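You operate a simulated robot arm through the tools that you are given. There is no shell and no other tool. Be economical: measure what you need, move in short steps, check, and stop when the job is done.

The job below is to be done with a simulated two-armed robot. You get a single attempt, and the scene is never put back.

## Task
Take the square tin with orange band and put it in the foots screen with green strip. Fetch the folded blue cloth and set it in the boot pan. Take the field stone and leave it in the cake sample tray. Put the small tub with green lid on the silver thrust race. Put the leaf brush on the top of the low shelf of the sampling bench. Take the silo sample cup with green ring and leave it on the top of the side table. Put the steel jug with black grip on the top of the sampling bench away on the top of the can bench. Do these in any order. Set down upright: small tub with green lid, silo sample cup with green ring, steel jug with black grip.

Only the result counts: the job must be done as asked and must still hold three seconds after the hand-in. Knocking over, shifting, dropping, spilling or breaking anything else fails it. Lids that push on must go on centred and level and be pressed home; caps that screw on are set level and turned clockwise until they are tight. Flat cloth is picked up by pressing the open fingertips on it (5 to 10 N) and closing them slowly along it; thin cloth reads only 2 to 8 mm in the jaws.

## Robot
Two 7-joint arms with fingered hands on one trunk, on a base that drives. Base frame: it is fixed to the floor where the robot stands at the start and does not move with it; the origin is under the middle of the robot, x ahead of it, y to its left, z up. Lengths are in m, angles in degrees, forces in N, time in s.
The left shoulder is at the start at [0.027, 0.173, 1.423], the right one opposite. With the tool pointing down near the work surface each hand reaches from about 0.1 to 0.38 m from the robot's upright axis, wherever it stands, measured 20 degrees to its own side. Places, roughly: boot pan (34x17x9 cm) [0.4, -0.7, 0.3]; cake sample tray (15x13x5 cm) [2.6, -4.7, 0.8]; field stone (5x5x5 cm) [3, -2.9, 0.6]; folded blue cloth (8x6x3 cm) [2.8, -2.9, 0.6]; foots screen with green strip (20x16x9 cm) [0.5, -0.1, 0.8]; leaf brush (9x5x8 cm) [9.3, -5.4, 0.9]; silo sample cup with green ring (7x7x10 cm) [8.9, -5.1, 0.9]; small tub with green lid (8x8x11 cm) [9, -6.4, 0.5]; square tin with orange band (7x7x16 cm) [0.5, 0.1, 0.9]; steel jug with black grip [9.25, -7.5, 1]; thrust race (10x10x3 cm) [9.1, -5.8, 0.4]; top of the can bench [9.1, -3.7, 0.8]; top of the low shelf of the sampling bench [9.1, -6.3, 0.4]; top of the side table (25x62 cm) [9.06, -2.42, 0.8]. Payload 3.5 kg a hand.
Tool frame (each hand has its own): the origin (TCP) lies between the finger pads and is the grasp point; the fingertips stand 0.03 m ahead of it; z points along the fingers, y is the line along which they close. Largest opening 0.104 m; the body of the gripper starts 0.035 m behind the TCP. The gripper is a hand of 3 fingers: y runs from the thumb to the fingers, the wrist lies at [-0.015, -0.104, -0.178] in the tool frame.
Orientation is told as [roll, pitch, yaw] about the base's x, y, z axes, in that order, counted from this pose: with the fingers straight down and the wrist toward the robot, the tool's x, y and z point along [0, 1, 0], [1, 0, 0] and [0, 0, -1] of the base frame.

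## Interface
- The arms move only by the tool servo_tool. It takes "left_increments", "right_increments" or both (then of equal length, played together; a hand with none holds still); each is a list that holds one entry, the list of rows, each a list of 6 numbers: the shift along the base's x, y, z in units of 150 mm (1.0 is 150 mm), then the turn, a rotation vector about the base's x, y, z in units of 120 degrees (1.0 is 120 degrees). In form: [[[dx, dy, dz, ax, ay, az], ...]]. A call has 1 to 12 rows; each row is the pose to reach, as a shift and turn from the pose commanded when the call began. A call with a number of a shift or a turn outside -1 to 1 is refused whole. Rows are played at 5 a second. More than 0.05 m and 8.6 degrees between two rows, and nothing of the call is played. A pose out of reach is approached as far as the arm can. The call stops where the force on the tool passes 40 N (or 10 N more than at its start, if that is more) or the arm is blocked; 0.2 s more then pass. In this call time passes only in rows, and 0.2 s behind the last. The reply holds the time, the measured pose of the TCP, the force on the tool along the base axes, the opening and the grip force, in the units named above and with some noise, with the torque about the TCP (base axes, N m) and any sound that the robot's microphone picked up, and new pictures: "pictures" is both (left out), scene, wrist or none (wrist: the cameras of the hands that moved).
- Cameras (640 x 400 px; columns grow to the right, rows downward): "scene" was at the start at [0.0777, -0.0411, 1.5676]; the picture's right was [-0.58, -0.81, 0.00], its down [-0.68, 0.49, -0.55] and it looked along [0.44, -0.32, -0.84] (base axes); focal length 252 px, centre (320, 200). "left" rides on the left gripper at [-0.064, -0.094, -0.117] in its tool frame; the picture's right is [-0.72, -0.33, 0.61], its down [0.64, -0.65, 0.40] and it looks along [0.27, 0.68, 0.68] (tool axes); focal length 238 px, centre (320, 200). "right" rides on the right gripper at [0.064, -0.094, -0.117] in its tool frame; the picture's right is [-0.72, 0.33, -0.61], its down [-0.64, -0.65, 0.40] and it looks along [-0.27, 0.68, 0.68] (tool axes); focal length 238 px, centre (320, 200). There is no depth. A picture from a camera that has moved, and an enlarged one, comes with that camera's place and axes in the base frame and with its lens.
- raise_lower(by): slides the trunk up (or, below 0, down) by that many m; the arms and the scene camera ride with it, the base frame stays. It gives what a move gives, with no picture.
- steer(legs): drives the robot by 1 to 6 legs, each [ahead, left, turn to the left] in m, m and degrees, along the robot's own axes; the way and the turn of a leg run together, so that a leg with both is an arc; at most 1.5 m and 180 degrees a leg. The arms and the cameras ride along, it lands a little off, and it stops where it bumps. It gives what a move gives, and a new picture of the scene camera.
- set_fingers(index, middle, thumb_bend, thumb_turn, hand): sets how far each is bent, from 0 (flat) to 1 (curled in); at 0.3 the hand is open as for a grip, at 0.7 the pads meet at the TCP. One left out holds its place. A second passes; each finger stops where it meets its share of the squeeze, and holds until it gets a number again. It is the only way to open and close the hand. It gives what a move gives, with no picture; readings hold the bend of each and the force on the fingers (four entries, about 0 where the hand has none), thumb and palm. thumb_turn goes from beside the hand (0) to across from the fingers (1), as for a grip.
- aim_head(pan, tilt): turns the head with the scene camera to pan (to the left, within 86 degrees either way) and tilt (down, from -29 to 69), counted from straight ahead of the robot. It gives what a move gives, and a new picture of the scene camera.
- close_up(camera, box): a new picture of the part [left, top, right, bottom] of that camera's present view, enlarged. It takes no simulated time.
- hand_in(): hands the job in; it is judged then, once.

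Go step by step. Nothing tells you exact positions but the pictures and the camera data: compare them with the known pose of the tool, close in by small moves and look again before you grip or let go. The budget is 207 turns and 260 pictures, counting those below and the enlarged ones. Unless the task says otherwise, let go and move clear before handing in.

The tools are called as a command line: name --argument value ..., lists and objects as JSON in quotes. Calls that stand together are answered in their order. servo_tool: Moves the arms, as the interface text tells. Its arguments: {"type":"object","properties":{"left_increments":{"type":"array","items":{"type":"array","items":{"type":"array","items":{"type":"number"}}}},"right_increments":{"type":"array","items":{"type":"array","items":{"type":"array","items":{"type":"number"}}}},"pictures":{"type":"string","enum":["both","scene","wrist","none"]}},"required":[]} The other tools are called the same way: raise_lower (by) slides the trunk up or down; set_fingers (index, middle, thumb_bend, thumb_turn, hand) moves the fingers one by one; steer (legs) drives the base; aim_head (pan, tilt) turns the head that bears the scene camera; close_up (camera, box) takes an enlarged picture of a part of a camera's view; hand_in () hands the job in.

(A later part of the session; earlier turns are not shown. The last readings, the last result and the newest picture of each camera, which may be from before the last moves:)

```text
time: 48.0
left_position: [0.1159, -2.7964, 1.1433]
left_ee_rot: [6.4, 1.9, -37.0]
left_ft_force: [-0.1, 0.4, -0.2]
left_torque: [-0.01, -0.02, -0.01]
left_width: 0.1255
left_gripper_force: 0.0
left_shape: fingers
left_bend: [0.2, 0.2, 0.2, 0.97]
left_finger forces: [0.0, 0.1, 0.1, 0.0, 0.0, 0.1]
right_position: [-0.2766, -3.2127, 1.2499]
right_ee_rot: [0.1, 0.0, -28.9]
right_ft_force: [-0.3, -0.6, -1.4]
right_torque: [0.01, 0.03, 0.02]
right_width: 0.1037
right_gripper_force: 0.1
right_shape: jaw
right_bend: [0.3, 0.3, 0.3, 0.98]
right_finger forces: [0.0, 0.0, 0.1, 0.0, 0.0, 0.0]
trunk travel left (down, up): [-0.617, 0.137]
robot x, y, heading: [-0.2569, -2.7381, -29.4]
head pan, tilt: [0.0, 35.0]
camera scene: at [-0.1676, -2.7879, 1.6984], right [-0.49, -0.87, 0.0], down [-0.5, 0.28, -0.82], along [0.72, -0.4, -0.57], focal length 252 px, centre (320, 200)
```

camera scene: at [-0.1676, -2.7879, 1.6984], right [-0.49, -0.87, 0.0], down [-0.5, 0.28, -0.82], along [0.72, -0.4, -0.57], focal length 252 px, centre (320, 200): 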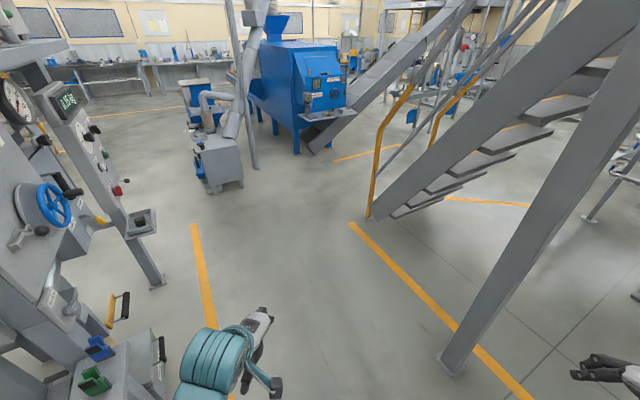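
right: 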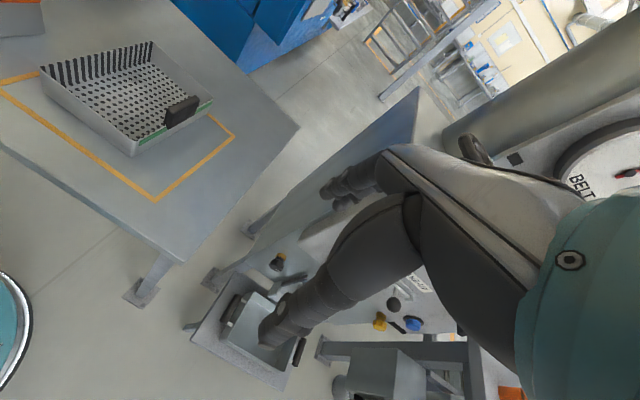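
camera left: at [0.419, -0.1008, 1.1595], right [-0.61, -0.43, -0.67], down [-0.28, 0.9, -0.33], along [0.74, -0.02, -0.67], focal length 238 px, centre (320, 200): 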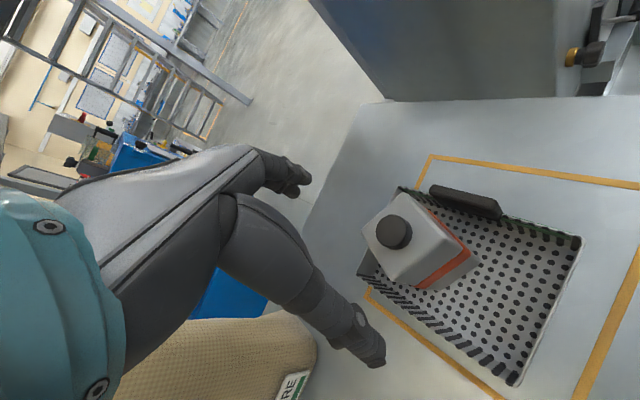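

steer --legs '[[0, 0, 29], [1.45, -0.26, 0], [0.65, 0, 0], [0.35, 0.85, 0], [0.2, 0.1, 0], [0, 0, -50]]'

aim_head --pan 10 --tilt 45

```text
time: 68.0
left_position: [2.7136, -2.212, 1.1437]
left_ee_rot: [6.4, 2.0, -58.0]
left_ft_force: [-0.1, 0.0, -0.4]
left_torque: [0.0, 0.01, 0.01]
left_width: 0.1251
left_gripper_force: 0.0
left_shape: fingers
left_bend: [0.2, 0.2, 0.2, 0.97]
left_finger forces: [0.1, 0.1, 0.0, 0.1, 0.0, 0.1]
right_position: [2.2003, -2.4627, 1.2489]
right_ee_rot: [0.1, 0.0, -49.9]
right_ft_force: [0.0, -0.4, -1.0]
right_torque: [-0.02, 0.02, 0.01]
right_width: 0.1038
right_gripper_force: 0.1
right_shape: jaw
right_bend: [0.3, 0.3, 0.3, 0.98]
right_finger forces: [0.0, 0.1, 0.1, 0.0, 0.0, 0.1]
trunk travel left (down, up): [-0.617, 0.137]
robot x, y, heading: [2.3838, -2.0248, -49.9]
head pan, tilt: [0.0, 35.0]
camera scene: at [2.4533, -2.103, 1.6984], right [-0.77, -0.64, 0.0], down [-0.37, 0.44, -0.82], along [0.53, -0.63, -0.57], focal length 252 px, centre (320, 200)
```

scene: 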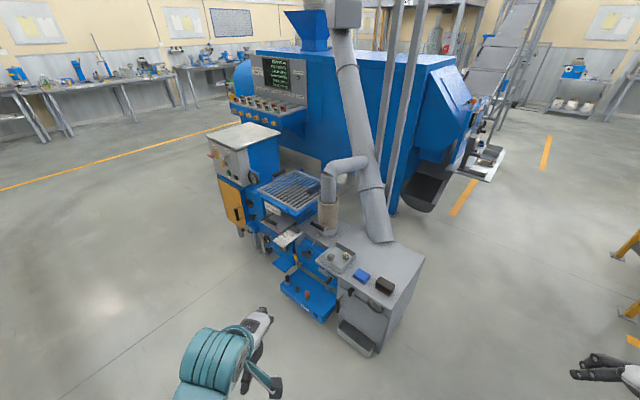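

```text
time: 68.7
left_position: [2.7148, -2.2138, 1.1444]
left_ee_rot: [6.4, 2.0, -58.0]
left_ft_force: [0.0, 0.6, -0.5]
left_torque: [0.0, 0.01, 0.02]
left_width: 0.1256
left_gripper_force: 0.0
left_shape: fingers
left_bend: [0.2, 0.2, 0.2, 0.97]
left_finger forces: [0.1, 0.0, 0.0, 0.1, 0.0, 0.0]
right_position: [2.1994, -2.4621, 1.2495]
right_ee_rot: [0.1, 0.0, -49.9]
right_ft_force: [0.2, 0.1, 0.2]
right_torque: [0.03, 0.01, -0.02]
right_width: 0.1037
right_gripper_force: 0.1
right_shape: jaw
right_bend: [0.3, 0.3, 0.3, 0.98]
right_finger forces: [0.0, 0.1, 0.0, 0.0, 0.0, 0.0]
trunk travel left (down, up): [-0.617, 0.137]
robot x, y, heading: [2.3857, -2.0263, -49.7]
head pan, tilt: [10.0, 45.0]
camera scene: at [2.459, -2.0879, 1.6836], right [-0.64, -0.77, 0.0], down [-0.54, 0.46, -0.71], along [0.54, -0.46, -0.71], focal length 252 px, centre (320, 200)
```

scene: 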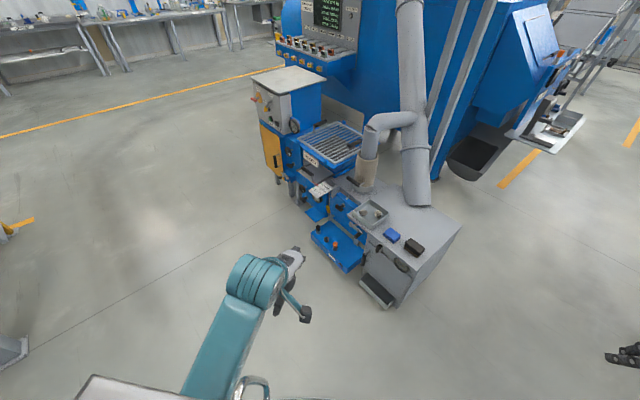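

close_up --camera "scene" --box '[290, 140, 480, 320]'

```text
2.22 times, centred on (385, 230) of scene
camera zoom: at [2.459, -2.0879, 1.6836], right [-0.64, -0.77, 0.0], down [-0.54, 0.46, -0.71], along [0.54, -0.46, -0.71], focal length 561 px, centre (176, 133)
```

zoom: 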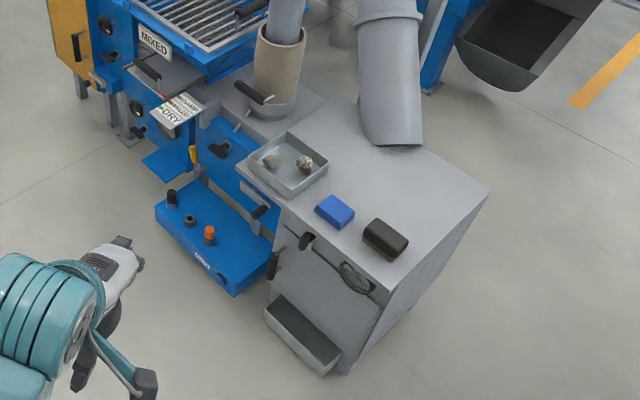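

close_up --camera "scene" --box '[345, 195, 395, 230]'

```text
11.43 times, centred on (370, 212) of scene
camera zoom: at [2.459, -2.0879, 1.6836], right [-0.64, -0.77, 0.0], down [-0.54, 0.46, -0.71], along [0.54, -0.46, -0.71], focal length 2883 px, centre (-251, 57)
```

zoom: 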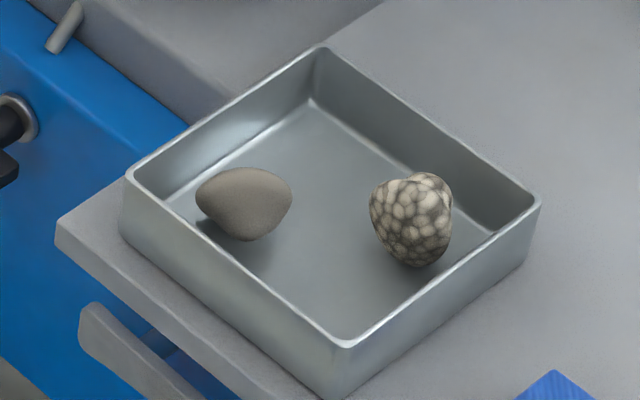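

The smooth stone in the small tray is at about [3.03, −2.895]; the cloth is at about [2.84, −2.905]. I'll drive up to face the box, turned so the left hand faces the stone.

steer --legs '[[0, 0, -55], [0.2, 0.7, 0]]'

aim_head --pan 10 --tilt 62

```text
time: 75.1
left_position: [3.0657, -2.7614, 1.1446]
left_ee_rot: [6.4, 2.0, -111.2]
left_ft_force: [0.6, -0.6, 0.8]
left_torque: [0.03, -0.02, 0.0]
left_width: 0.1254
left_gripper_force: 0.1
left_shape: fingers
left_bend: [0.2, 0.2, 0.2, 0.97]
left_finger forces: [0.0, 0.0, 0.0, 0.0, 0.0, 0.1]
right_position: [2.5575, -2.4976, 1.2499]
right_ee_rot: [0.1, 0.0, -103.1]
right_ft_force: [-0.7, 0.2, 0.5]
right_torque: [0.01, 0.02, -0.02]
right_width: 0.1039
right_gripper_force: 0.1
right_shape: jaw
right_bend: [0.3, 0.3, 0.3, 0.98]
right_finger forces: [0.0, 0.0, 0.1, 0.0, 0.1, 0.0]
trunk travel left (down, up): [-0.617, 0.137]
robot x, y, heading: [3.0186, -2.3844, -103.5]
head pan, tilt: [10.0, 45.0]
camera scene: at [3.0135, -2.48, 1.6836], right [-1.0, 0.06, 0.0], down [0.04, 0.71, -0.71], along [-0.04, -0.71, -0.71], focal length 252 px, centre (320, 200)
```

scene: 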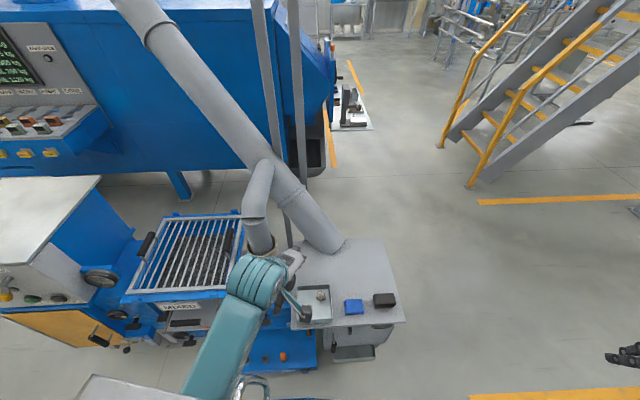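

```text
time: 75.9
left_position: [3.0661, -2.7613, 1.1436]
left_ee_rot: [6.5, 2.1, -111.2]
left_ft_force: [0.2, 0.7, -0.1]
left_torque: [0.02, -0.04, -0.03]
left_width: 0.1256
left_gripper_force: 0.0
left_shape: fingers
left_bend: [0.2, 0.2, 0.2, 0.97]
left_finger forces: [0.1, 0.0, 0.0, 0.0, 0.1, 0.0]
right_position: [2.5564, -2.4983, 1.25]
right_ee_rot: [0.1, 0.0, -103.1]
right_ft_force: [-0.2, -0.5, -0.5]
right_torque: [-0.01, 0.0, 0.0]
right_width: 0.1035
right_gripper_force: 0.2
right_shape: jaw
right_bend: [0.3, 0.3, 0.3, 0.98]
right_finger forces: [0.0, 0.0, 0.0, 0.0, 0.0, 0.0]
trunk travel left (down, up): [-0.617, 0.137]
robot x, y, heading: [3.0189, -2.3841, -103.4]
head pan, tilt: [10.0, 62.0]
camera scene: at [3.0145, -2.463, 1.6619], right [-1.0, 0.06, 0.0], down [0.05, 0.88, -0.47], along [-0.03, -0.47, -0.88], focal length 252 px, centre (320, 200)
```

scene: 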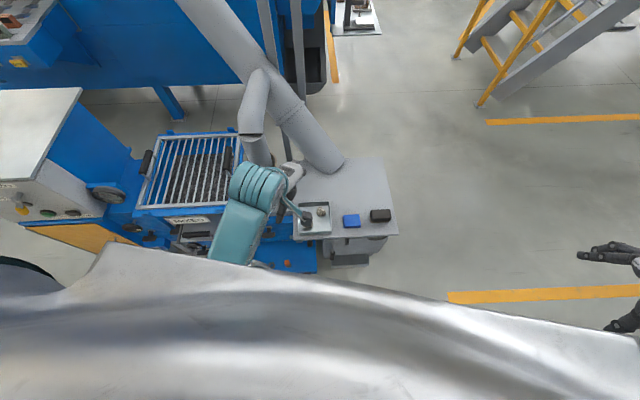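

Lower the trunk and creep forward; then check with the wrist camera.

raise_lower --by -0.33

steer --legs '[[0.085, 0.02, 0]]'

servo_tool --left_increments '[[[0, -0.05, 0, 0, 0, 0.01]]]' --pictures "wrist"

```text
time: 79.2
left_position: [3.0709, -2.7651, 0.814]
left_ee_rot: [7.6, 1.7, -111.4]
left_ft_force: [0.4, 1.4, -0.4]
left_torque: [0.0, -0.05, 0.0]
left_width: 0.1254
left_gripper_force: 0.1
left_shape: fingers
left_bend: [0.2, 0.2, 0.2, 0.97]
left_finger forces: [0.0, 0.0, 0.0, 0.1, 0.0, 0.1]
right_position: [2.5542, -2.507, 0.8976]
right_ee_rot: [0.2, 6.3, -103.1]
right_ft_force: [0.1, -0.1, 1.2]
right_torque: [0.0, 0.01, 0.02]
right_width: 0.1038
right_gripper_force: 0.0
right_shape: jaw
right_bend: [0.3, 0.3, 0.3, 0.98]
right_finger forces: [0.1, 0.0, 0.1, 0.0, 0.0, 0.0]
trunk travel left (down, up): [-0.287, 0.467]
robot x, y, heading: [3.0185, -2.3865, -103.6]
head pan, tilt: [10.0, 62.0]
```

```text
time: 80.2
left_position: [3.0711, -2.8516, 0.8119]
left_ee_rot: [7.6, 2.0, -111.5]
left_ft_force: [0.8, -0.2, -0.5]
left_torque: [0.04, 0.02, 0.05]
left_width: 0.1255
left_gripper_force: 0.0
left_shape: fingers
left_bend: [0.2, 0.2, 0.2, 0.97]
left_finger forces: [0.1, 0.0, 0.0, 0.0, 0.1, 0.0]
right_position: [2.5533, -2.5952, 0.8979]
right_ee_rot: [0.3, 6.3, -103.0]
right_ft_force: [0.3, -0.9, -0.5]
right_torque: [0.01, -0.01, -0.02]
right_width: 0.1036
right_gripper_force: 0.2
right_shape: jaw
right_bend: [0.3, 0.3, 0.3, 0.98]
right_finger forces: [0.0, 0.1, 0.1, 0.0, 0.1, 0.0]
trunk travel left (down, up): [-0.287, 0.467]
robot x, y, heading: [3.0187, -2.4752, -103.3]
head pan, tilt: [10.0, 62.0]
camera scene: at [3.0002, -2.6116, 1.3293], right [-1.0, 0.06, 0.0], down [0.05, 0.88, -0.47], along [-0.03, -0.47, -0.88], focal length 252 px, centre (320, 200)
```

scene: 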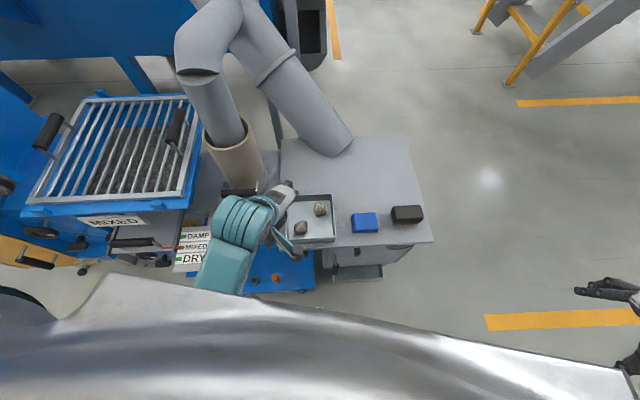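

```text
time: 80.6
left_position: [3.0749, -2.8555, 0.8084]
left_ee_rot: [8.3, 2.3, -110.6]
left_ft_force: [-0.1, -0.4, 0.7]
left_torque: [-0.01, 0.0, 0.0]
left_width: 0.1255
left_gripper_force: 0.1
left_shape: fingers
left_bend: [0.2, 0.2, 0.2, 0.97]
left_finger forces: [0.1, 0.1, 0.1, 0.1, 0.0, 0.0]
right_position: [2.5537, -2.5937, 0.8992]
right_ee_rot: [0.2, 6.2, -103.0]
right_ft_force: [0.0, -0.8, -0.1]
right_torque: [0.02, -0.01, -0.01]
right_width: 0.104
right_gripper_force: 0.0
right_shape: jaw
right_bend: [0.3, 0.3, 0.3, 0.98]
right_finger forces: [0.0, 0.0, 0.1, 0.0, 0.0, 0.1]
trunk travel left (down, up): [-0.287, 0.467]
robot x, y, heading: [3.0158, -2.4685, -103.4]
head pan, tilt: [10.0, 62.0]
camera left: at [3.0319, -2.7436, 0.9189], right [-0.46, 0.55, -0.7], down [0.88, 0.38, -0.28], along [0.11, -0.74, -0.66], focal length 238 px, centre (320, 200)
```

left: 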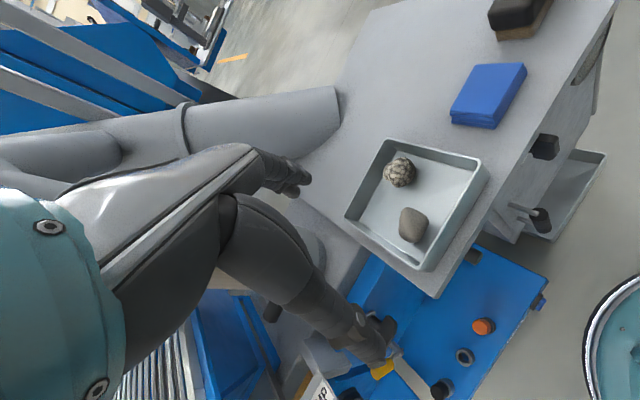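

The stone lies at about [3.04, −2.894], close to the tray's +x wall. I'll creep 4 cm closer, then level the hand, turn it to close along y, and look from just above.

steer --legs '[[0.041, 0.01, 0]]'

servo_tool --left_increments '[[[-0.08, 0.0, -0.08, 0.0, 0.035, 0.06], [-0.16, 0.0, -0.16, 0.0, 0.065, 0.12], [-0.23, 0.0, -0.25, 0.0, 0.07, 0.17]]]' --pictures "wrist"

```text
time: 81.5
left_position: [3.0747, -2.8989, 0.81]
left_ee_rot: [8.2, 2.1, -110.5]
left_ft_force: [0.6, 0.1, 0.5]
left_torque: [0.04, 0.02, -0.02]
left_width: 0.1257
left_gripper_force: 0.1
left_shape: fingers
left_bend: [0.2, 0.2, 0.2, 0.97]
left_finger forces: [0.1, 0.0, 0.0, 0.0, 0.1, 0.0]
right_position: [2.555, -2.6369, 0.8979]
right_ee_rot: [0.3, 6.4, -103.0]
right_ft_force: [0.1, -0.6, -0.3]
right_torque: [-0.01, -0.01, -0.01]
right_width: 0.1038
right_gripper_force: 0.2
right_shape: jaw
right_bend: [0.3, 0.3, 0.3, 0.98]
right_finger forces: [0.0, 0.0, 0.0, 0.1, 0.1, 0.0]
trunk travel left (down, up): [-0.287, 0.467]
robot x, y, heading: [3.0188, -2.5109, -103.1]
head pan, tilt: [10.0, 62.0]
camera scene: at [3.0007, -2.6527, 1.3293], right [-1.0, 0.06, 0.0], down [0.05, 0.88, -0.47], along [-0.03, -0.47, -0.88], focal length 252 px, centre (320, 200)
```

scene: 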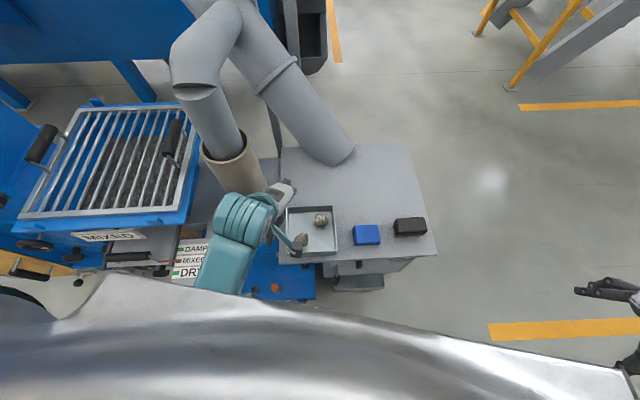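

```text
time: 82.2
left_position: [3.1021, -2.9095, 0.7697]
left_ee_rot: [10.6, -1.7, -98.0]
left_ft_force: [0.5, 0.3, 0.7]
left_torque: [-0.01, 0.0, -0.01]
left_width: 0.1254
left_gripper_force: 0.0
left_shape: fingers
left_bend: [0.2, 0.2, 0.2, 0.97]
left_finger forces: [0.0, 0.1, 0.0, 0.0, 0.0, 0.0]
right_position: [2.5533, -2.6354, 0.8989]
right_ee_rot: [0.3, 6.2, -103.0]
right_ft_force: [0.0, 0.3, 0.1]
right_torque: [0.0, -0.02, 0.01]
right_width: 0.1038
right_gripper_force: 0.0
right_shape: jaw
right_bend: [0.3, 0.3, 0.3, 0.98]
right_finger forces: [0.0, 0.0, 0.0, 0.0, 0.0, 0.1]
trunk travel left (down, up): [-0.287, 0.467]
robot x, y, heading: [3.0194, -2.5136, -103.2]
head pan, tilt: [10.0, 62.0]
stopped in row 3 (left hand): the arm was blocked; the commanded pose is now the measured one
camera left: at [3.0327, -2.8015, 0.8693], right [-0.55, 0.38, -0.74], down [0.79, 0.54, -0.3], along [0.29, -0.75, -0.6], focal length 238 px, centre (320, 200)
```

left: 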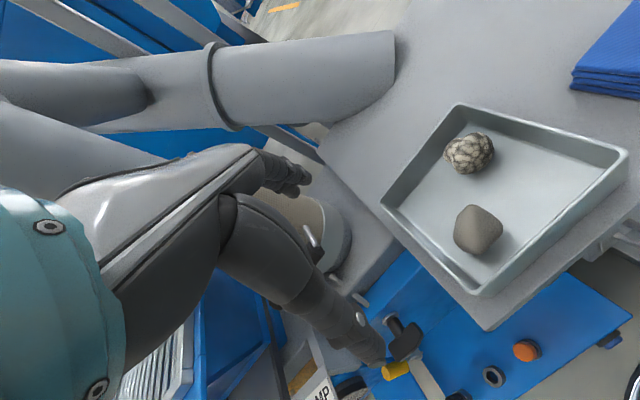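

The wrist is at its limit in this stance. I'll pull the hand back and re-stand with the base turned more to the left so the wrist is relaxed.

servo_tool --left_increments '[[[0, 0.15, 0.1, 0.01, 0.04, -0.03], [0, 0.3, 0.2, 0.02, 0.085, -0.06]]]' --pictures "none"

steer --legs '[[0.005, -0.12, 18]]'

```text
time: 82.8
left_position: [3.0995, -2.8629, 0.7998]
left_ee_rot: [-0.3, -1.4, -104.9]
left_ft_force: [0.6, 0.3, -0.1]
left_torque: [-0.01, -0.01, -0.04]
left_width: 0.1251
left_gripper_force: 0.1
left_shape: fingers
left_bend: [0.2, 0.2, 0.2, 0.97]
left_finger forces: [0.0, 0.0, 0.1, 0.1, 0.0, 0.1]
right_position: [2.5546, -2.6349, 0.8976]
right_ee_rot: [0.2, 6.3, -102.9]
right_ft_force: [-0.3, -0.7, -0.7]
right_torque: [0.03, 0.04, 0.02]
right_width: 0.1039
right_gripper_force: 0.3
right_shape: jaw
right_bend: [0.3, 0.3, 0.3, 0.98]
right_finger forces: [0.0, 0.0, 0.1, 0.0, 0.1, 0.1]
trunk travel left (down, up): [-0.287, 0.467]
robot x, y, heading: [3.0215, -2.5143, -103.4]
head pan, tilt: [10.0, 62.0]
```

```text
time: 84.2
left_position: [3.0873, -2.8168, 0.7994]
left_ee_rot: [-0.1, -1.4, -86.6]
left_ft_force: [-0.4, 0.5, -0.1]
left_torque: [0.0, -0.01, -0.02]
left_width: 0.1256
left_gripper_force: 0.1
left_shape: fingers
left_bend: [0.2, 0.2, 0.2, 0.97]
left_finger forces: [0.0, 0.1, 0.1, 0.0, 0.1, 0.0]
right_position: [2.4958, -2.7722, 0.8988]
right_ee_rot: [0.2, 6.2, -84.7]
right_ft_force: [0.3, 0.3, -0.2]
right_torque: [0.04, -0.01, -0.02]
right_width: 0.1038
right_gripper_force: 0.0
right_shape: jaw
right_bend: [0.3, 0.3, 0.3, 0.98]
right_finger forces: [0.0, 0.0, 0.0, 0.1, 0.0, 0.0]
trunk travel left (down, up): [-0.287, 0.467]
robot x, y, heading: [2.8993, -2.511, -84.7]
head pan, tilt: [10.0, 62.0]
camera scene: at [2.9251, -2.6477, 1.3295], right [-0.97, -0.26, 0.0], down [-0.23, 0.85, -0.47], along [0.12, -0.45, -0.88], focal length 252 px, centre (320, 200)
```

scene: 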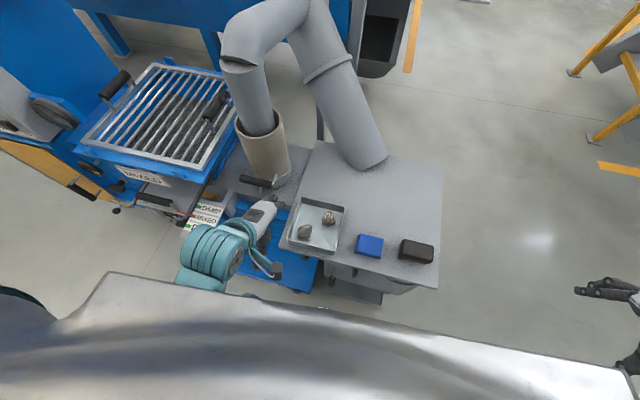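

Now move over the stone.

servo_tool --left_increments '[[[-0.15, -0.25, 0, 0, 0, -0.02], [-0.31, -0.5, -0.1, 0, 0, -0.045], [-0.31, -0.5, -0.3, 0, 0, -0.045]]]' --pictures "wrist"

```text
time: 85.0
left_position: [3.0451, -2.893, 0.7524]
left_ee_rot: [0.6, -1.6, -92.1]
left_ft_force: [0.1, 0.8, 0.3]
left_torque: [0.01, -0.02, 0.0]
left_width: 0.1256
left_gripper_force: 0.1
left_shape: fingers
left_bend: [0.2, 0.2, 0.2, 0.97]
left_finger forces: [0.0, 0.0, 0.1, 0.0, 0.0, 0.1]
right_position: [2.4991, -2.7724, 0.8989]
right_ee_rot: [0.1, 6.3, -84.7]
right_ft_force: [0.8, 0.1, -0.6]
right_torque: [0.02, 0.02, -0.04]
right_width: 0.1036
right_gripper_force: 0.1
right_shape: jaw
right_bend: [0.3, 0.3, 0.3, 0.98]
right_finger forces: [0.0, 0.0, 0.0, 0.0, 0.0, 0.0]
trunk travel left (down, up): [-0.287, 0.467]
robot x, y, heading: [2.9007, -2.5105, -84.8]
head pan, tilt: [10.0, 62.0]
camera left: at [2.9843, -2.7939, 0.8662], right [-0.7, 0.34, -0.63], down [0.67, 0.62, -0.41], along [0.25, -0.71, -0.66], focal length 238 px, centre (320, 200)
```

left: 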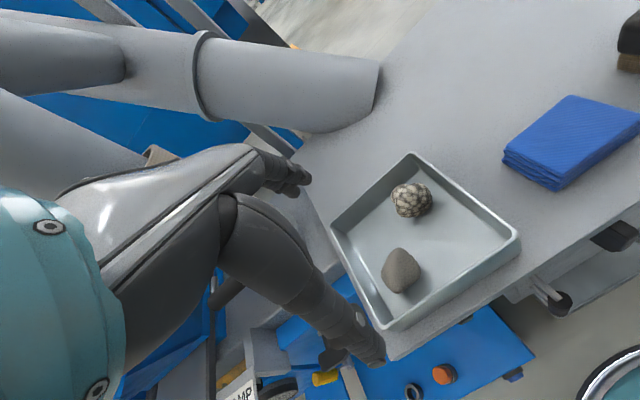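

I'll pre-curl the fingers to about 6 cm so the thumb fits between stone and wall, then go down slowly.

set_fingers --hand "left" --index 0.45 --middle 0.45 --thumb_bend 0.45

servo_tool --left_increments '[[[-0.05, -0.06, -0.2, -0.005, 0.013, 0], [-0.05, -0.06, -0.45, -0.005, 0.013, 0]]]' --pictures "wrist"

```text
time: 86.0
left_position: [3.0446, -2.8935, 0.7539]
left_ee_rot: [0.6, -1.5, -91.9]
left_ft_force: [0.3, -0.6, -0.8]
left_torque: [0.02, -0.01, -0.02]
left_width: 0.0657
left_gripper_force: 0.1
left_shape: fingers
left_bend: [0.45, 0.45, 0.45, 0.97]
left_finger forces: [0.1, 0.0, 0.0, 0.0, 0.0, 0.1]
right_position: [2.4986, -2.7732, 0.8978]
right_ee_rot: [0.1, 6.4, -84.8]
right_ft_force: [0.2, 0.7, -0.2]
right_torque: [0.05, 0.0, 0.01]
right_width: 0.1033
right_gripper_force: 0.0
right_shape: jaw
right_bend: [0.3, 0.3, 0.3, 0.98]
right_finger forces: [0.0, 0.0, 0.1, 0.1, 0.0, 0.0]
trunk travel left (down, up): [-0.287, 0.467]
robot x, y, heading: [2.9039, -2.5119, -85.0]
head pan, tilt: [10.0, 62.0]
```

```text
time: 86.7
left_position: [3.0376, -2.8996, 0.6838]
left_ee_rot: [-1.2, -1.9, -92.1]
left_ft_force: [-0.8, 0.3, -0.1]
left_torque: [0.0, 0.03, 0.0]
left_width: 0.0656
left_gripper_force: 0.0
left_shape: fingers
left_bend: [0.45, 0.45, 0.45, 0.97]
left_finger forces: [0.0, 0.0, 0.0, 0.0, 0.0, 0.1]
right_position: [2.4966, -2.7706, 0.8981]
right_ee_rot: [0.2, 6.4, -84.7]
right_ft_force: [-0.1, -0.3, 0.4]
right_torque: [0.03, -0.02, 0.02]
right_width: 0.1038
right_gripper_force: 0.2
right_shape: jaw
right_bend: [0.3, 0.3, 0.3, 0.98]
right_finger forces: [0.1, 0.0, 0.0, 0.0, 0.1, 0.1]
trunk travel left (down, up): [-0.287, 0.467]
robot x, y, heading: [2.9025, -2.5124, -85.1]
head pan, tilt: [10.0, 62.0]
camera left: at [2.9806, -2.7994, 0.7983], right [-0.72, 0.33, -0.61], down [0.66, 0.62, -0.44], along [0.23, -0.71, -0.66], focal length 238 px, centre (320, 200)
```

left: 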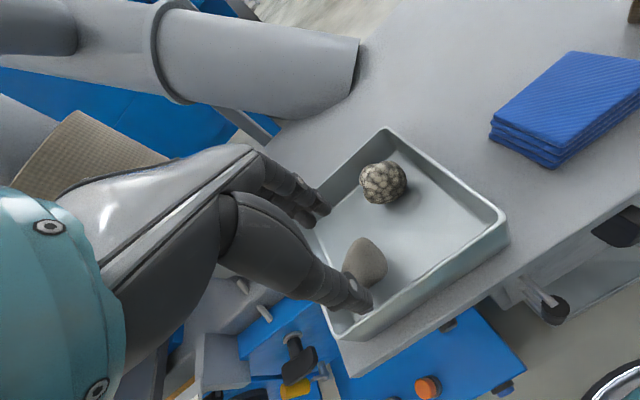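

Well lined up; continue down to z ≈ 0.64.

servo_tool --left_increments '[[[-0.025, -0.01, -0.12, 0, 0, 0], [-0.025, -0.01, -0.2, 0, 0, 0], [-0.025, -0.01, -0.26, 0, 0, 0], [-0.025, -0.01, -0.3, 0, 0, 0]]]' --pictures "wrist"

```text
time: 87.7
left_position: [3.0414, -2.8946, 0.6349]
left_ee_rot: [0.0, -1.2, -92.3]
left_ft_force: [-0.7, 5.0, 3.2]
left_torque: [0.15, 0.0, 0.01]
left_width: 0.0694
left_gripper_force: 2.4
left_shape: fingers
left_bend: [0.45, 0.45, 0.42, 0.97]
left_finger forces: [0.0, 0.0, 0.1, 0.0, 4.5, 0.0]
right_position: [2.4965, -2.7705, 0.8985]
right_ee_rot: [0.2, 6.2, -84.7]
right_ft_force: [-0.4, 0.1, -0.6]
right_torque: [0.05, -0.02, -0.02]
right_width: 0.1036
right_gripper_force: 0.1
right_shape: jaw
right_bend: [0.3, 0.3, 0.3, 0.98]
right_finger forces: [0.1, 0.0, 0.1, 0.0, 0.1, 0.0]
trunk travel left (down, up): [-0.287, 0.467]
robot x, y, heading: [2.8942, -2.5103, -84.7]
head pan, tilt: [10.0, 62.0]
camera left: at [2.9833, -2.7958, 0.7496], right [-0.71, 0.34, -0.62], down [0.67, 0.62, -0.42], along [0.24, -0.71, -0.66], focal length 238 px, centre (320, 200)
```

left: 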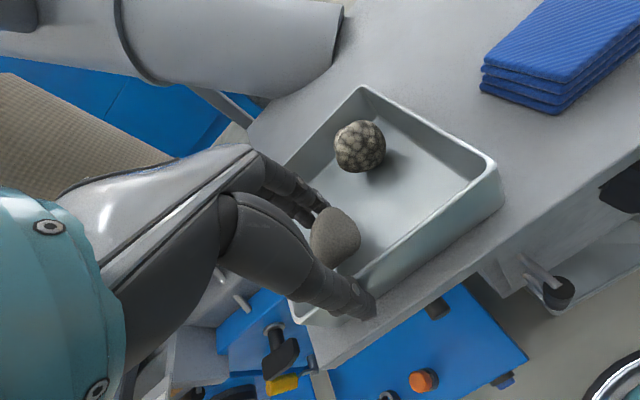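

close_up --camera "left" --box '[250, 180, 450, 340]'

```text
2.50 times, centred on (350, 260) of left
camera zoom: at [2.9833, -2.7958, 0.7496], right [-0.71, 0.34, -0.62], down [0.67, 0.62, -0.42], along [0.24, -0.71, -0.66], focal length 596 px, centre (245, 50)
```

zoom: 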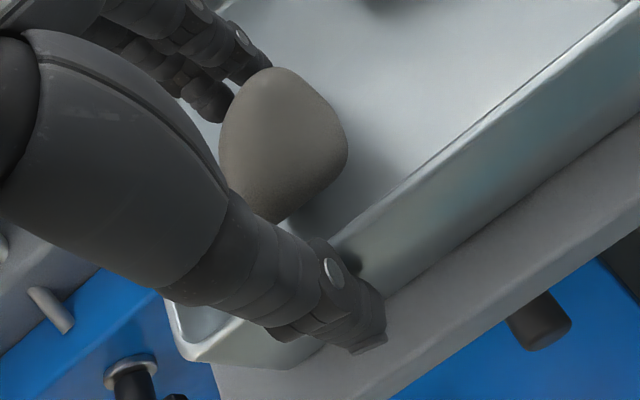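

The thumb went outside the tray wall. Lift, curl the thumb more, shift inward and retry.

servo_tool --left_increments '[[[0, 0.01, 0.1, 0, 0, 0], [0, 0.0, 0.3, 0, 0, 0], [-0.03, -0.06, 0.32, 0, 0, 0]]]' --pictures "none"

set_fingers --hand "left" --index 0.4 --middle 0.4 --thumb_bend 0.55

servo_tool --left_increments '[[[0.0, 0, -0.1, 0, 0, 0]]]' --pictures "wrist"

```text
time: 88.7
left_position: [3.0498, -2.9066, 0.6809]
left_ee_rot: [2.0, -1.5, -92.7]
left_ft_force: [0.3, -0.2, -0.7]
left_torque: [0.0, -0.02, -0.03]
left_width: 0.0653
left_gripper_force: 0.0
left_shape: fingers
left_bend: [0.45, 0.45, 0.45, 0.97]
left_finger forces: [0.0, 0.0, 0.0, 0.0, 0.0, 0.1]
right_position: [2.4986, -2.7711, 0.8981]
right_ee_rot: [0.2, 6.2, -84.6]
right_ft_force: [-0.1, -0.4, 0.2]
right_torque: [0.0, -0.02, -0.03]
right_width: 0.1036
right_gripper_force: 0.0
right_shape: jaw
right_bend: [0.3, 0.3, 0.3, 0.98]
right_finger forces: [0.1, 0.0, 0.1, 0.1, 0.1, 0.1]
trunk travel left (down, up): [-0.287, 0.467]
robot x, y, heading: [2.9004, -2.5131, -84.9]
head pan, tilt: [10.0, 62.0]
stopped in row 3 (left hand): the arm was blocked; the commanded pose is now the measured one
```

```text
time: 89.7
left_position: [3.0495, -2.9071, 0.6818]
left_ee_rot: [1.9, -1.5, -92.9]
left_ft_force: [0.5, -0.9, -0.8]
left_torque: [-0.02, -0.01, 0.02]
left_width: 0.0587
left_gripper_force: 0.0
left_shape: fingers
left_bend: [0.4, 0.4, 0.55, 0.97]
left_finger forces: [0.1, 0.1, 0.0, 0.0, 0.0, 0.0]
right_position: [2.497, -2.7728, 0.8996]
right_ee_rot: [0.2, 6.3, -84.7]
right_ft_force: [0.1, -0.5, -0.8]
right_torque: [0.03, -0.02, 0.07]
right_width: 0.1038
right_gripper_force: 0.1
right_shape: jaw
right_bend: [0.3, 0.3, 0.3, 0.98]
right_finger forces: [0.0, 0.0, 0.1, 0.1, 0.0, 0.0]
trunk travel left (down, up): [-0.287, 0.467]
robot x, y, heading: [2.8963, -2.5115, -85.0]
head pan, tilt: [10.0, 62.0]
```

```text
time: 90.0
left_position: [3.0514, -2.9043, 0.6661]
left_ee_rot: [2.1, -1.3, -93.0]
left_ft_force: [-0.1, -0.4, -0.1]
left_torque: [0.02, -0.02, -0.05]
left_width: 0.0588
left_gripper_force: 0.0
left_shape: fingers
left_bend: [0.4, 0.4, 0.55, 0.97]
left_finger forces: [0.0, 0.0, 0.1, 0.0, 0.1, 0.0]
right_position: [2.4964, -2.7713, 0.8977]
right_ee_rot: [0.1, 6.2, -84.7]
right_ft_force: [0.0, -0.3, -0.8]
right_torque: [-0.01, 0.0, -0.01]
right_width: 0.1038
right_gripper_force: 0.0
right_shape: jaw
right_bend: [0.3, 0.3, 0.3, 0.98]
right_finger forces: [0.0, 0.1, 0.0, 0.1, 0.1, 0.0]
trunk travel left (down, up): [-0.287, 0.467]
robot x, y, heading: [2.8984, -2.514, -84.8]
head pan, tilt: [10.0, 62.0]
camera left: at [2.9881, -2.8053, 0.7775], right [-0.68, 0.35, -0.65], down [0.69, 0.61, -0.4], along [0.26, -0.71, -0.65], focal length 238 px, centre (320, 200)
```

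left: 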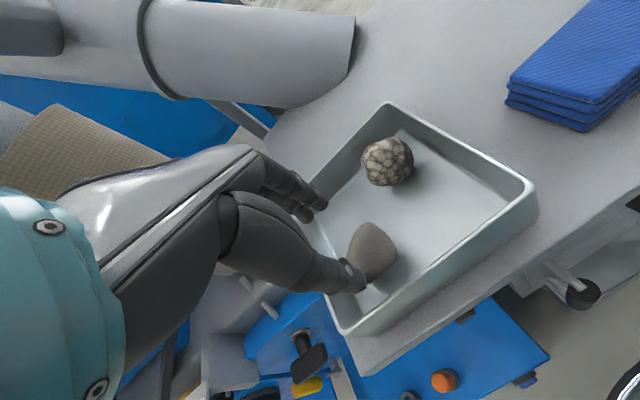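

Arm at its limit again; I'll raise the hand a bit and move the base 2 cm nearer, then correct.

servo_tool --left_increments '[[[0.0, 0.1, 0.2, 0, 0, 0], [0.0, 0.15, 0.25, -0.01, 0.012, 0]]]' --pictures "none"

steer --legs '[[0.022, -0.012, 0]]'

servo_tool --left_increments '[[[0.0, 0, -0.1, 0, 0, 0]]]' --pictures "wrist"

```text
time: 90.7
left_position: [3.0474, -2.8847, 0.704]
left_ee_rot: [0.4, -2.8, -92.8]
left_ft_force: [0.0, -0.4, -0.2]
left_torque: [-0.03, 0.0, 0.03]
left_width: 0.0588
left_gripper_force: 0.0
left_shape: fingers
left_bend: [0.4, 0.4, 0.55, 0.97]
left_finger forces: [0.0, 0.0, 0.0, 0.1, 0.1, 0.0]
right_position: [2.4988, -2.7719, 0.8984]
right_ee_rot: [0.1, 6.2, -84.7]
right_ft_force: [0.0, 0.1, -0.9]
right_torque: [0.01, -0.01, 0.02]
right_width: 0.1039
right_gripper_force: 0.0
right_shape: jaw
right_bend: [0.3, 0.3, 0.3, 0.98]
right_finger forces: [0.0, 0.0, 0.0, 0.1, 0.0, 0.1]
trunk travel left (down, up): [-0.287, 0.467]
robot x, y, heading: [2.9013, -2.5124, -84.9]
head pan, tilt: [10.0, 62.0]
```

```text
time: 91.5
left_position: [3.0365, -2.9075, 0.7042]
left_ee_rot: [0.4, -2.8, -92.8]
left_ft_force: [0.0, -0.4, -0.2]
left_torque: [0.0, -0.03, -0.02]
left_width: 0.0587
left_gripper_force: 0.0
left_shape: fingers
left_bend: [0.4, 0.4, 0.55, 0.97]
left_finger forces: [0.0, 0.0, 0.0, 0.0, 0.0, 0.0]
right_position: [2.4859, -2.7955, 0.8975]
right_ee_rot: [0.2, 6.3, -84.7]
right_ft_force: [0.2, 0.0, 0.0]
right_torque: [0.0, -0.03, 0.01]
right_width: 0.1037
right_gripper_force: 0.0
right_shape: jaw
right_bend: [0.3, 0.3, 0.3, 0.98]
right_finger forces: [0.0, 0.0, 0.0, 0.0, 0.0, 0.1]
trunk travel left (down, up): [-0.287, 0.467]
robot x, y, heading: [2.8893, -2.5345, -85.2]
head pan, tilt: [10.0, 62.0]
camera scene: at [2.9149, -2.6718, 1.3293], right [-0.97, -0.26, 0.0], down [-0.23, 0.85, -0.47], along [0.12, -0.45, -0.88], focal length 252 px, centre (320, 200)
```

scene: 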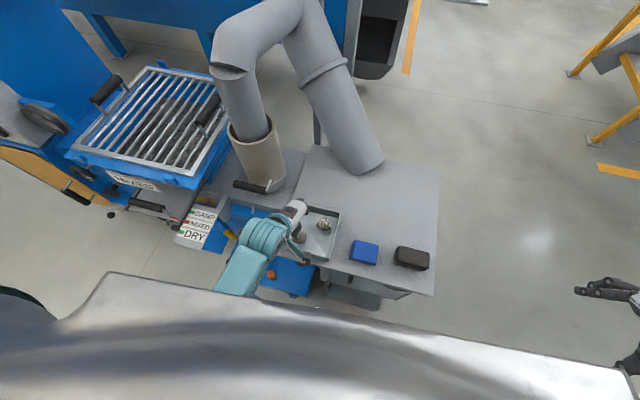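

```text
time: 91.9
left_position: [3.038, -2.9059, 0.6891]
left_ee_rot: [0.3, -2.7, -92.9]
left_ft_force: [0.4, -0.7, 0.0]
left_torque: [0.02, 0.04, 0.03]
left_width: 0.0588
left_gripper_force: 0.0
left_shape: fingers
left_bend: [0.4, 0.4, 0.55, 0.97]
left_finger forces: [0.0, 0.0, 0.0, 0.0, 0.0, 0.1]
right_position: [2.4869, -2.7945, 0.8975]
right_ee_rot: [0.2, 6.3, -84.6]
right_ft_force: [0.2, -0.9, 0.2]
right_torque: [0.01, 0.02, -0.01]
right_width: 0.1037
right_gripper_force: 0.0
right_shape: jaw
right_bend: [0.3, 0.3, 0.3, 0.98]
right_finger forces: [0.1, 0.1, 0.0, 0.0, 0.0, 0.0]
trunk travel left (down, up): [-0.287, 0.467]
robot x, y, heading: [2.8929, -2.5369, -85.0]
head pan, tilt: [10.0, 62.0]
camera left: at [2.9792, -2.8038, 0.8005], right [-0.7, 0.33, -0.63], down [0.67, 0.6, -0.43], along [0.24, -0.73, -0.64], focal length 238 px, centre (320, 200)
```

left: 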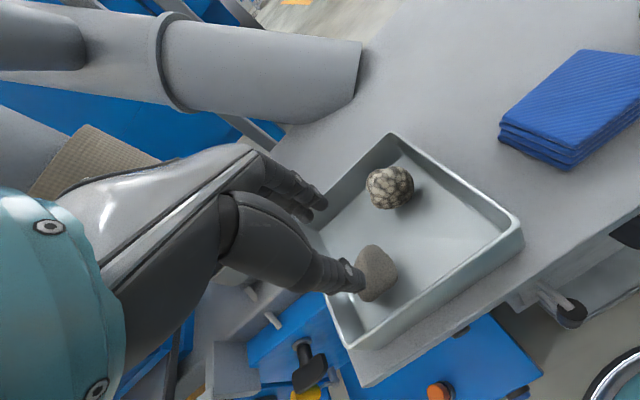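

servo_tool --left_increments '[[[-0.015, 0.1, 0, 0, 0.0, 0], [-0.015, 0.11, -0.12, 0, 0.0, 0], [-0.015, 0.11, -0.2, 0, 0.0, 0], [-0.015, 0.11, -0.26, 0, 0.0, 0], [-0.015, 0.11, -0.31, 0, 0, 0]]]' --pictures "none"

close_up --camera "left" --box '[250, 140, 450, 340]'

```text
time: 92.8
left_position: [3.0363, -2.8919, 0.6571]
left_ee_rot: [0.6, -3.9, -93.2]
left_ft_force: [-0.5, 5.3, 24.3]
left_torque: [0.99, 0.04, 0.04]
left_width: 0.064
left_gripper_force: 12.8
left_shape: fingers
left_bend: [0.4, 0.4, 0.53, 0.97]
left_finger forces: [0.0, 0.0, 0.0, 0.1, 24.5, 0.0]
right_position: [2.4877, -2.7939, 0.8981]
right_ee_rot: [0.2, 6.2, -84.7]
right_ft_force: [0.4, 0.2, 0.3]
right_torque: [0.02, 0.02, -0.01]
right_width: 0.1037
right_gripper_force: 0.0
right_shape: jaw
right_bend: [0.3, 0.3, 0.3, 0.98]
right_finger forces: [0.0, 0.1, 0.0, 0.0, 0.1, 0.1]
trunk travel left (down, up): [-0.287, 0.467]
robot x, y, heading: [2.8845, -2.5335, -84.7]
head pan, tilt: [10.0, 62.0]
stopped in row 4 (left hand): the force on the tool passed its limit at 48 N (the readings are from after the stop); the commanded pose is now the measured one
```

```text
2.00 times, centred on (350, 240) of left
camera zoom: at [2.9776, -2.7875, 0.7667], right [-0.7, 0.32, -0.64], down [0.68, 0.59, -0.44], along [0.23, -0.74, -0.63], focal length 477 px, centre (260, 120)
```

zoom: 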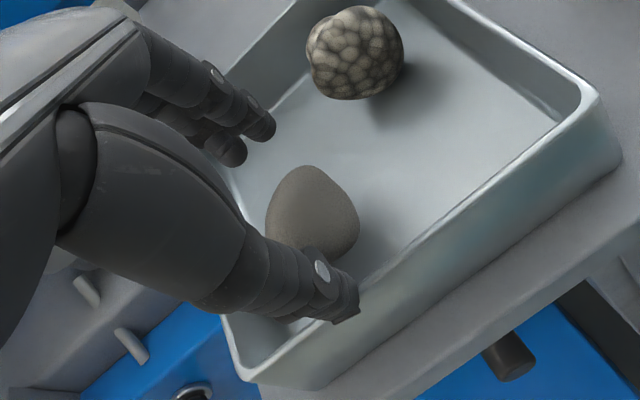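

The thumb sits on the wall's rim (contact about 4 cm from the TCP). Lift, shift 1.6 cm further in, and descend again.

servo_tool --left_increments '[[[0, 0.0, 0.12, 0, 0.0, 0], [0, -0.06, 0.2, 0, 0.01, 0], [0, -0.11, 0.2, 0, 0.01, 0], [0, -0.11, 0.1, 0, 0.0, 0], [0, -0.11, 0.02, 0, 0.0, 0], [0, -0.11, -0.05, 0, 0, 0], [0, -0.11, -0.1, 0, 0, 0]]]' --pictures "none"

close_up --camera "left" --box '[250, 140, 450, 340]'

```text
time: 94.5
left_position: [3.0447, -2.9047, 0.6339]
left_ee_rot: [1.5, -2.9, -93.4]
left_ft_force: [-0.6, 1.0, 1.9]
left_torque: [0.06, 0.0, -0.03]
left_width: 0.0594
left_gripper_force: 0.4
left_shape: fingers
left_bend: [0.4, 0.4, 0.54, 0.97]
left_finger forces: [0.0, 0.0, 0.0, 0.1, 0.4, 0.1]
right_position: [2.488, -2.795, 0.8976]
right_ee_rot: [0.2, 6.3, -84.7]
right_ft_force: [0.0, -0.4, -0.6]
right_torque: [0.01, -0.02, 0.01]
right_width: 0.1038
right_gripper_force: 0.0
right_shape: jaw
right_bend: [0.3, 0.3, 0.3, 0.98]
right_finger forces: [0.0, 0.0, 0.0, 0.0, 0.0, 0.1]
trunk travel left (down, up): [-0.287, 0.467]
robot x, y, heading: [2.8902, -2.5359, -85.0]
head pan, tilt: [10.0, 62.0]
```

```text
2.00 times, centred on (350, 240) of left
camera zoom: at [2.9835, -2.7994, 0.7441], right [-0.68, 0.34, -0.65], down [0.69, 0.59, -0.42], along [0.24, -0.73, -0.64], focal length 477 px, centre (260, 120)
```

zoom: 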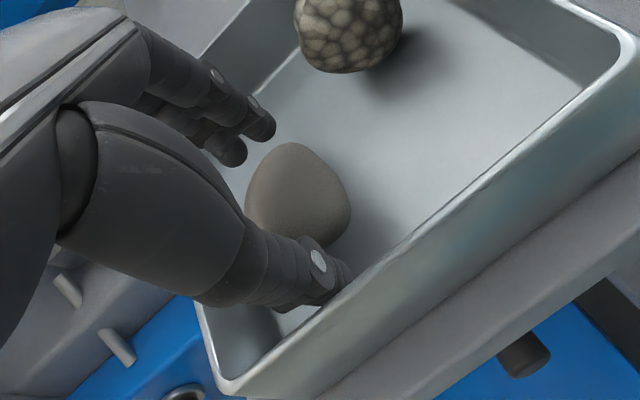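

Thumb is now inside, beside the stone. Nudge slightly and close.

servo_tool --left_increments '[[[-0.05, 0, 0, 0, 0, 0]]]' --pictures "none"

set_fingers --hand "left" --index 0.8 --middle 0.8 --thumb_bend 0.7

close_up --camera "left" --box '[250, 140, 450, 340]'

```text
time: 94.8
left_position: [3.0462, -2.9034, 0.633]
left_ee_rot: [2.7, -2.8, -93.7]
left_ft_force: [-0.5, 0.1, 0.2]
left_torque: [-0.01, 0.02, -0.01]
left_width: 0.0593
left_gripper_force: 0.2
left_shape: fingers
left_bend: [0.4, 0.4, 0.55, 0.97]
left_finger forces: [0.0, 0.0, 0.1, 0.0, 0.4, 0.0]
right_position: [2.4876, -2.7947, 0.8984]
right_ee_rot: [0.1, 6.3, -84.6]
right_ft_force: [-0.3, 0.3, -0.3]
right_torque: [0.0, 0.03, -0.02]
right_width: 0.1037
right_gripper_force: 0.0
right_shape: jaw
right_bend: [0.3, 0.3, 0.3, 0.98]
right_finger forces: [0.0, 0.0, 0.1, 0.0, 0.0, 0.1]
trunk travel left (down, up): [-0.287, 0.467]
robot x, y, heading: [2.89, -2.5316, -85.0]
head pan, tilt: [10.0, 62.0]
```

```text
time: 95.8
left_position: [3.0456, -2.9053, 0.6352]
left_ee_rot: [2.7, -3.1, -93.8]
left_ft_force: [0.1, -0.3, 1.4]
left_torque: [0.01, 0.08, 0.04]
left_width: 0.0373
left_gripper_force: 20.5
left_shape: fingers
left_bend: [0.59, 0.65, 0.55, 0.95]
left_finger forces: [12.0, 9.1, 0.1, 0.1, 20.6, 0.0]
right_position: [2.4868, -2.7948, 0.8978]
right_ee_rot: [0.3, 6.3, -84.7]
right_ft_force: [0.9, -0.5, 0.3]
right_torque: [0.01, -0.02, 0.0]
right_width: 0.104
right_gripper_force: 0.1
right_shape: jaw
right_bend: [0.3, 0.3, 0.3, 0.98]
right_finger forces: [0.1, 0.0, 0.0, 0.0, 0.1, 0.1]
trunk travel left (down, up): [-0.287, 0.467]
robot x, y, heading: [2.8933, -2.5376, -85.0]
head pan, tilt: [10.0, 62.0]
```

```text
2.00 times, centred on (350, 240) of left
camera zoom: at [2.984, -2.8013, 0.7429], right [-0.67, 0.34, -0.66], down [0.7, 0.59, -0.41], along [0.25, -0.74, -0.63], focal length 477 px, centre (260, 120)
```

zoom: 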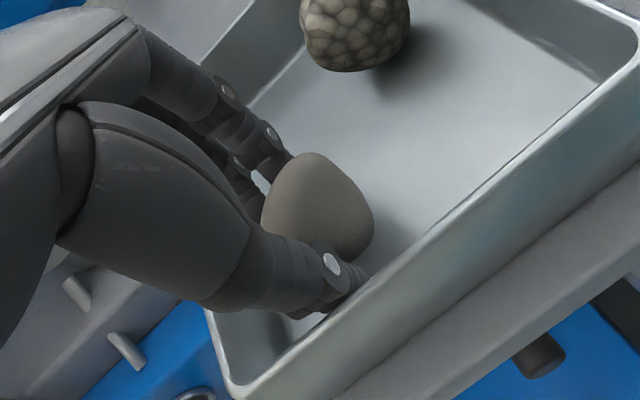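

Stone is held by all three fingers. Lift with the trunk.

raise_lower --by 0.15

close_up --camera "left" --box '[200, 100, 600, 360]'

```text
time: 97.6
left_position: [3.057, -2.8983, 0.7789]
left_ee_rot: [3.8, -2.3, -93.9]
left_ft_force: [0.2, 0.1, -0.8]
left_torque: [-0.01, 0.0, -0.01]
left_width: 0.0374
left_gripper_force: 20.4
left_shape: fingers
left_bend: [0.59, 0.65, 0.55, 0.95]
left_finger forces: [10.8, 9.8, 0.1, 0.1, 20.7, 0.1]
right_position: [2.4874, -2.7942, 1.0484]
right_ee_rot: [0.1, 6.2, -84.7]
right_ft_force: [0.6, 0.1, -0.2]
right_torque: [0.0, 0.01, 0.01]
right_width: 0.1035
right_gripper_force: 0.1
right_shape: jaw
right_bend: [0.3, 0.3, 0.3, 0.98]
right_finger forces: [0.1, 0.0, 0.0, 0.1, 0.0, 0.0]
trunk travel left (down, up): [-0.437, 0.317]
robot x, y, heading: [2.8872, -2.5358, -85.2]
head pan, tilt: [10.0, 62.0]
```

```text
1.54 times, centred on (400, 230) of left
camera zoom: at [2.9932, -2.7952, 0.887], right [-0.65, 0.34, -0.67], down [0.71, 0.59, -0.39], along [0.26, -0.73, -0.63], focal length 367 px, centre (197, 154)
```

zoom: 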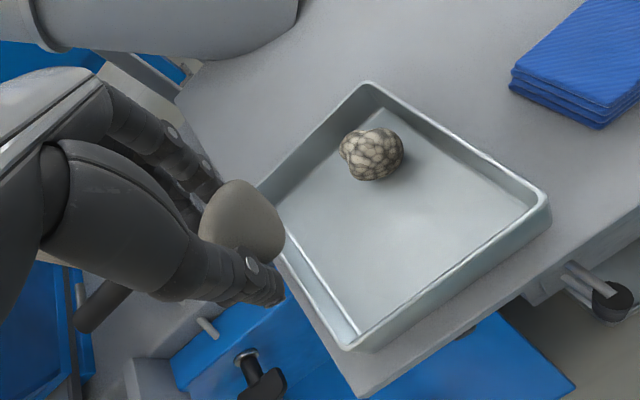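

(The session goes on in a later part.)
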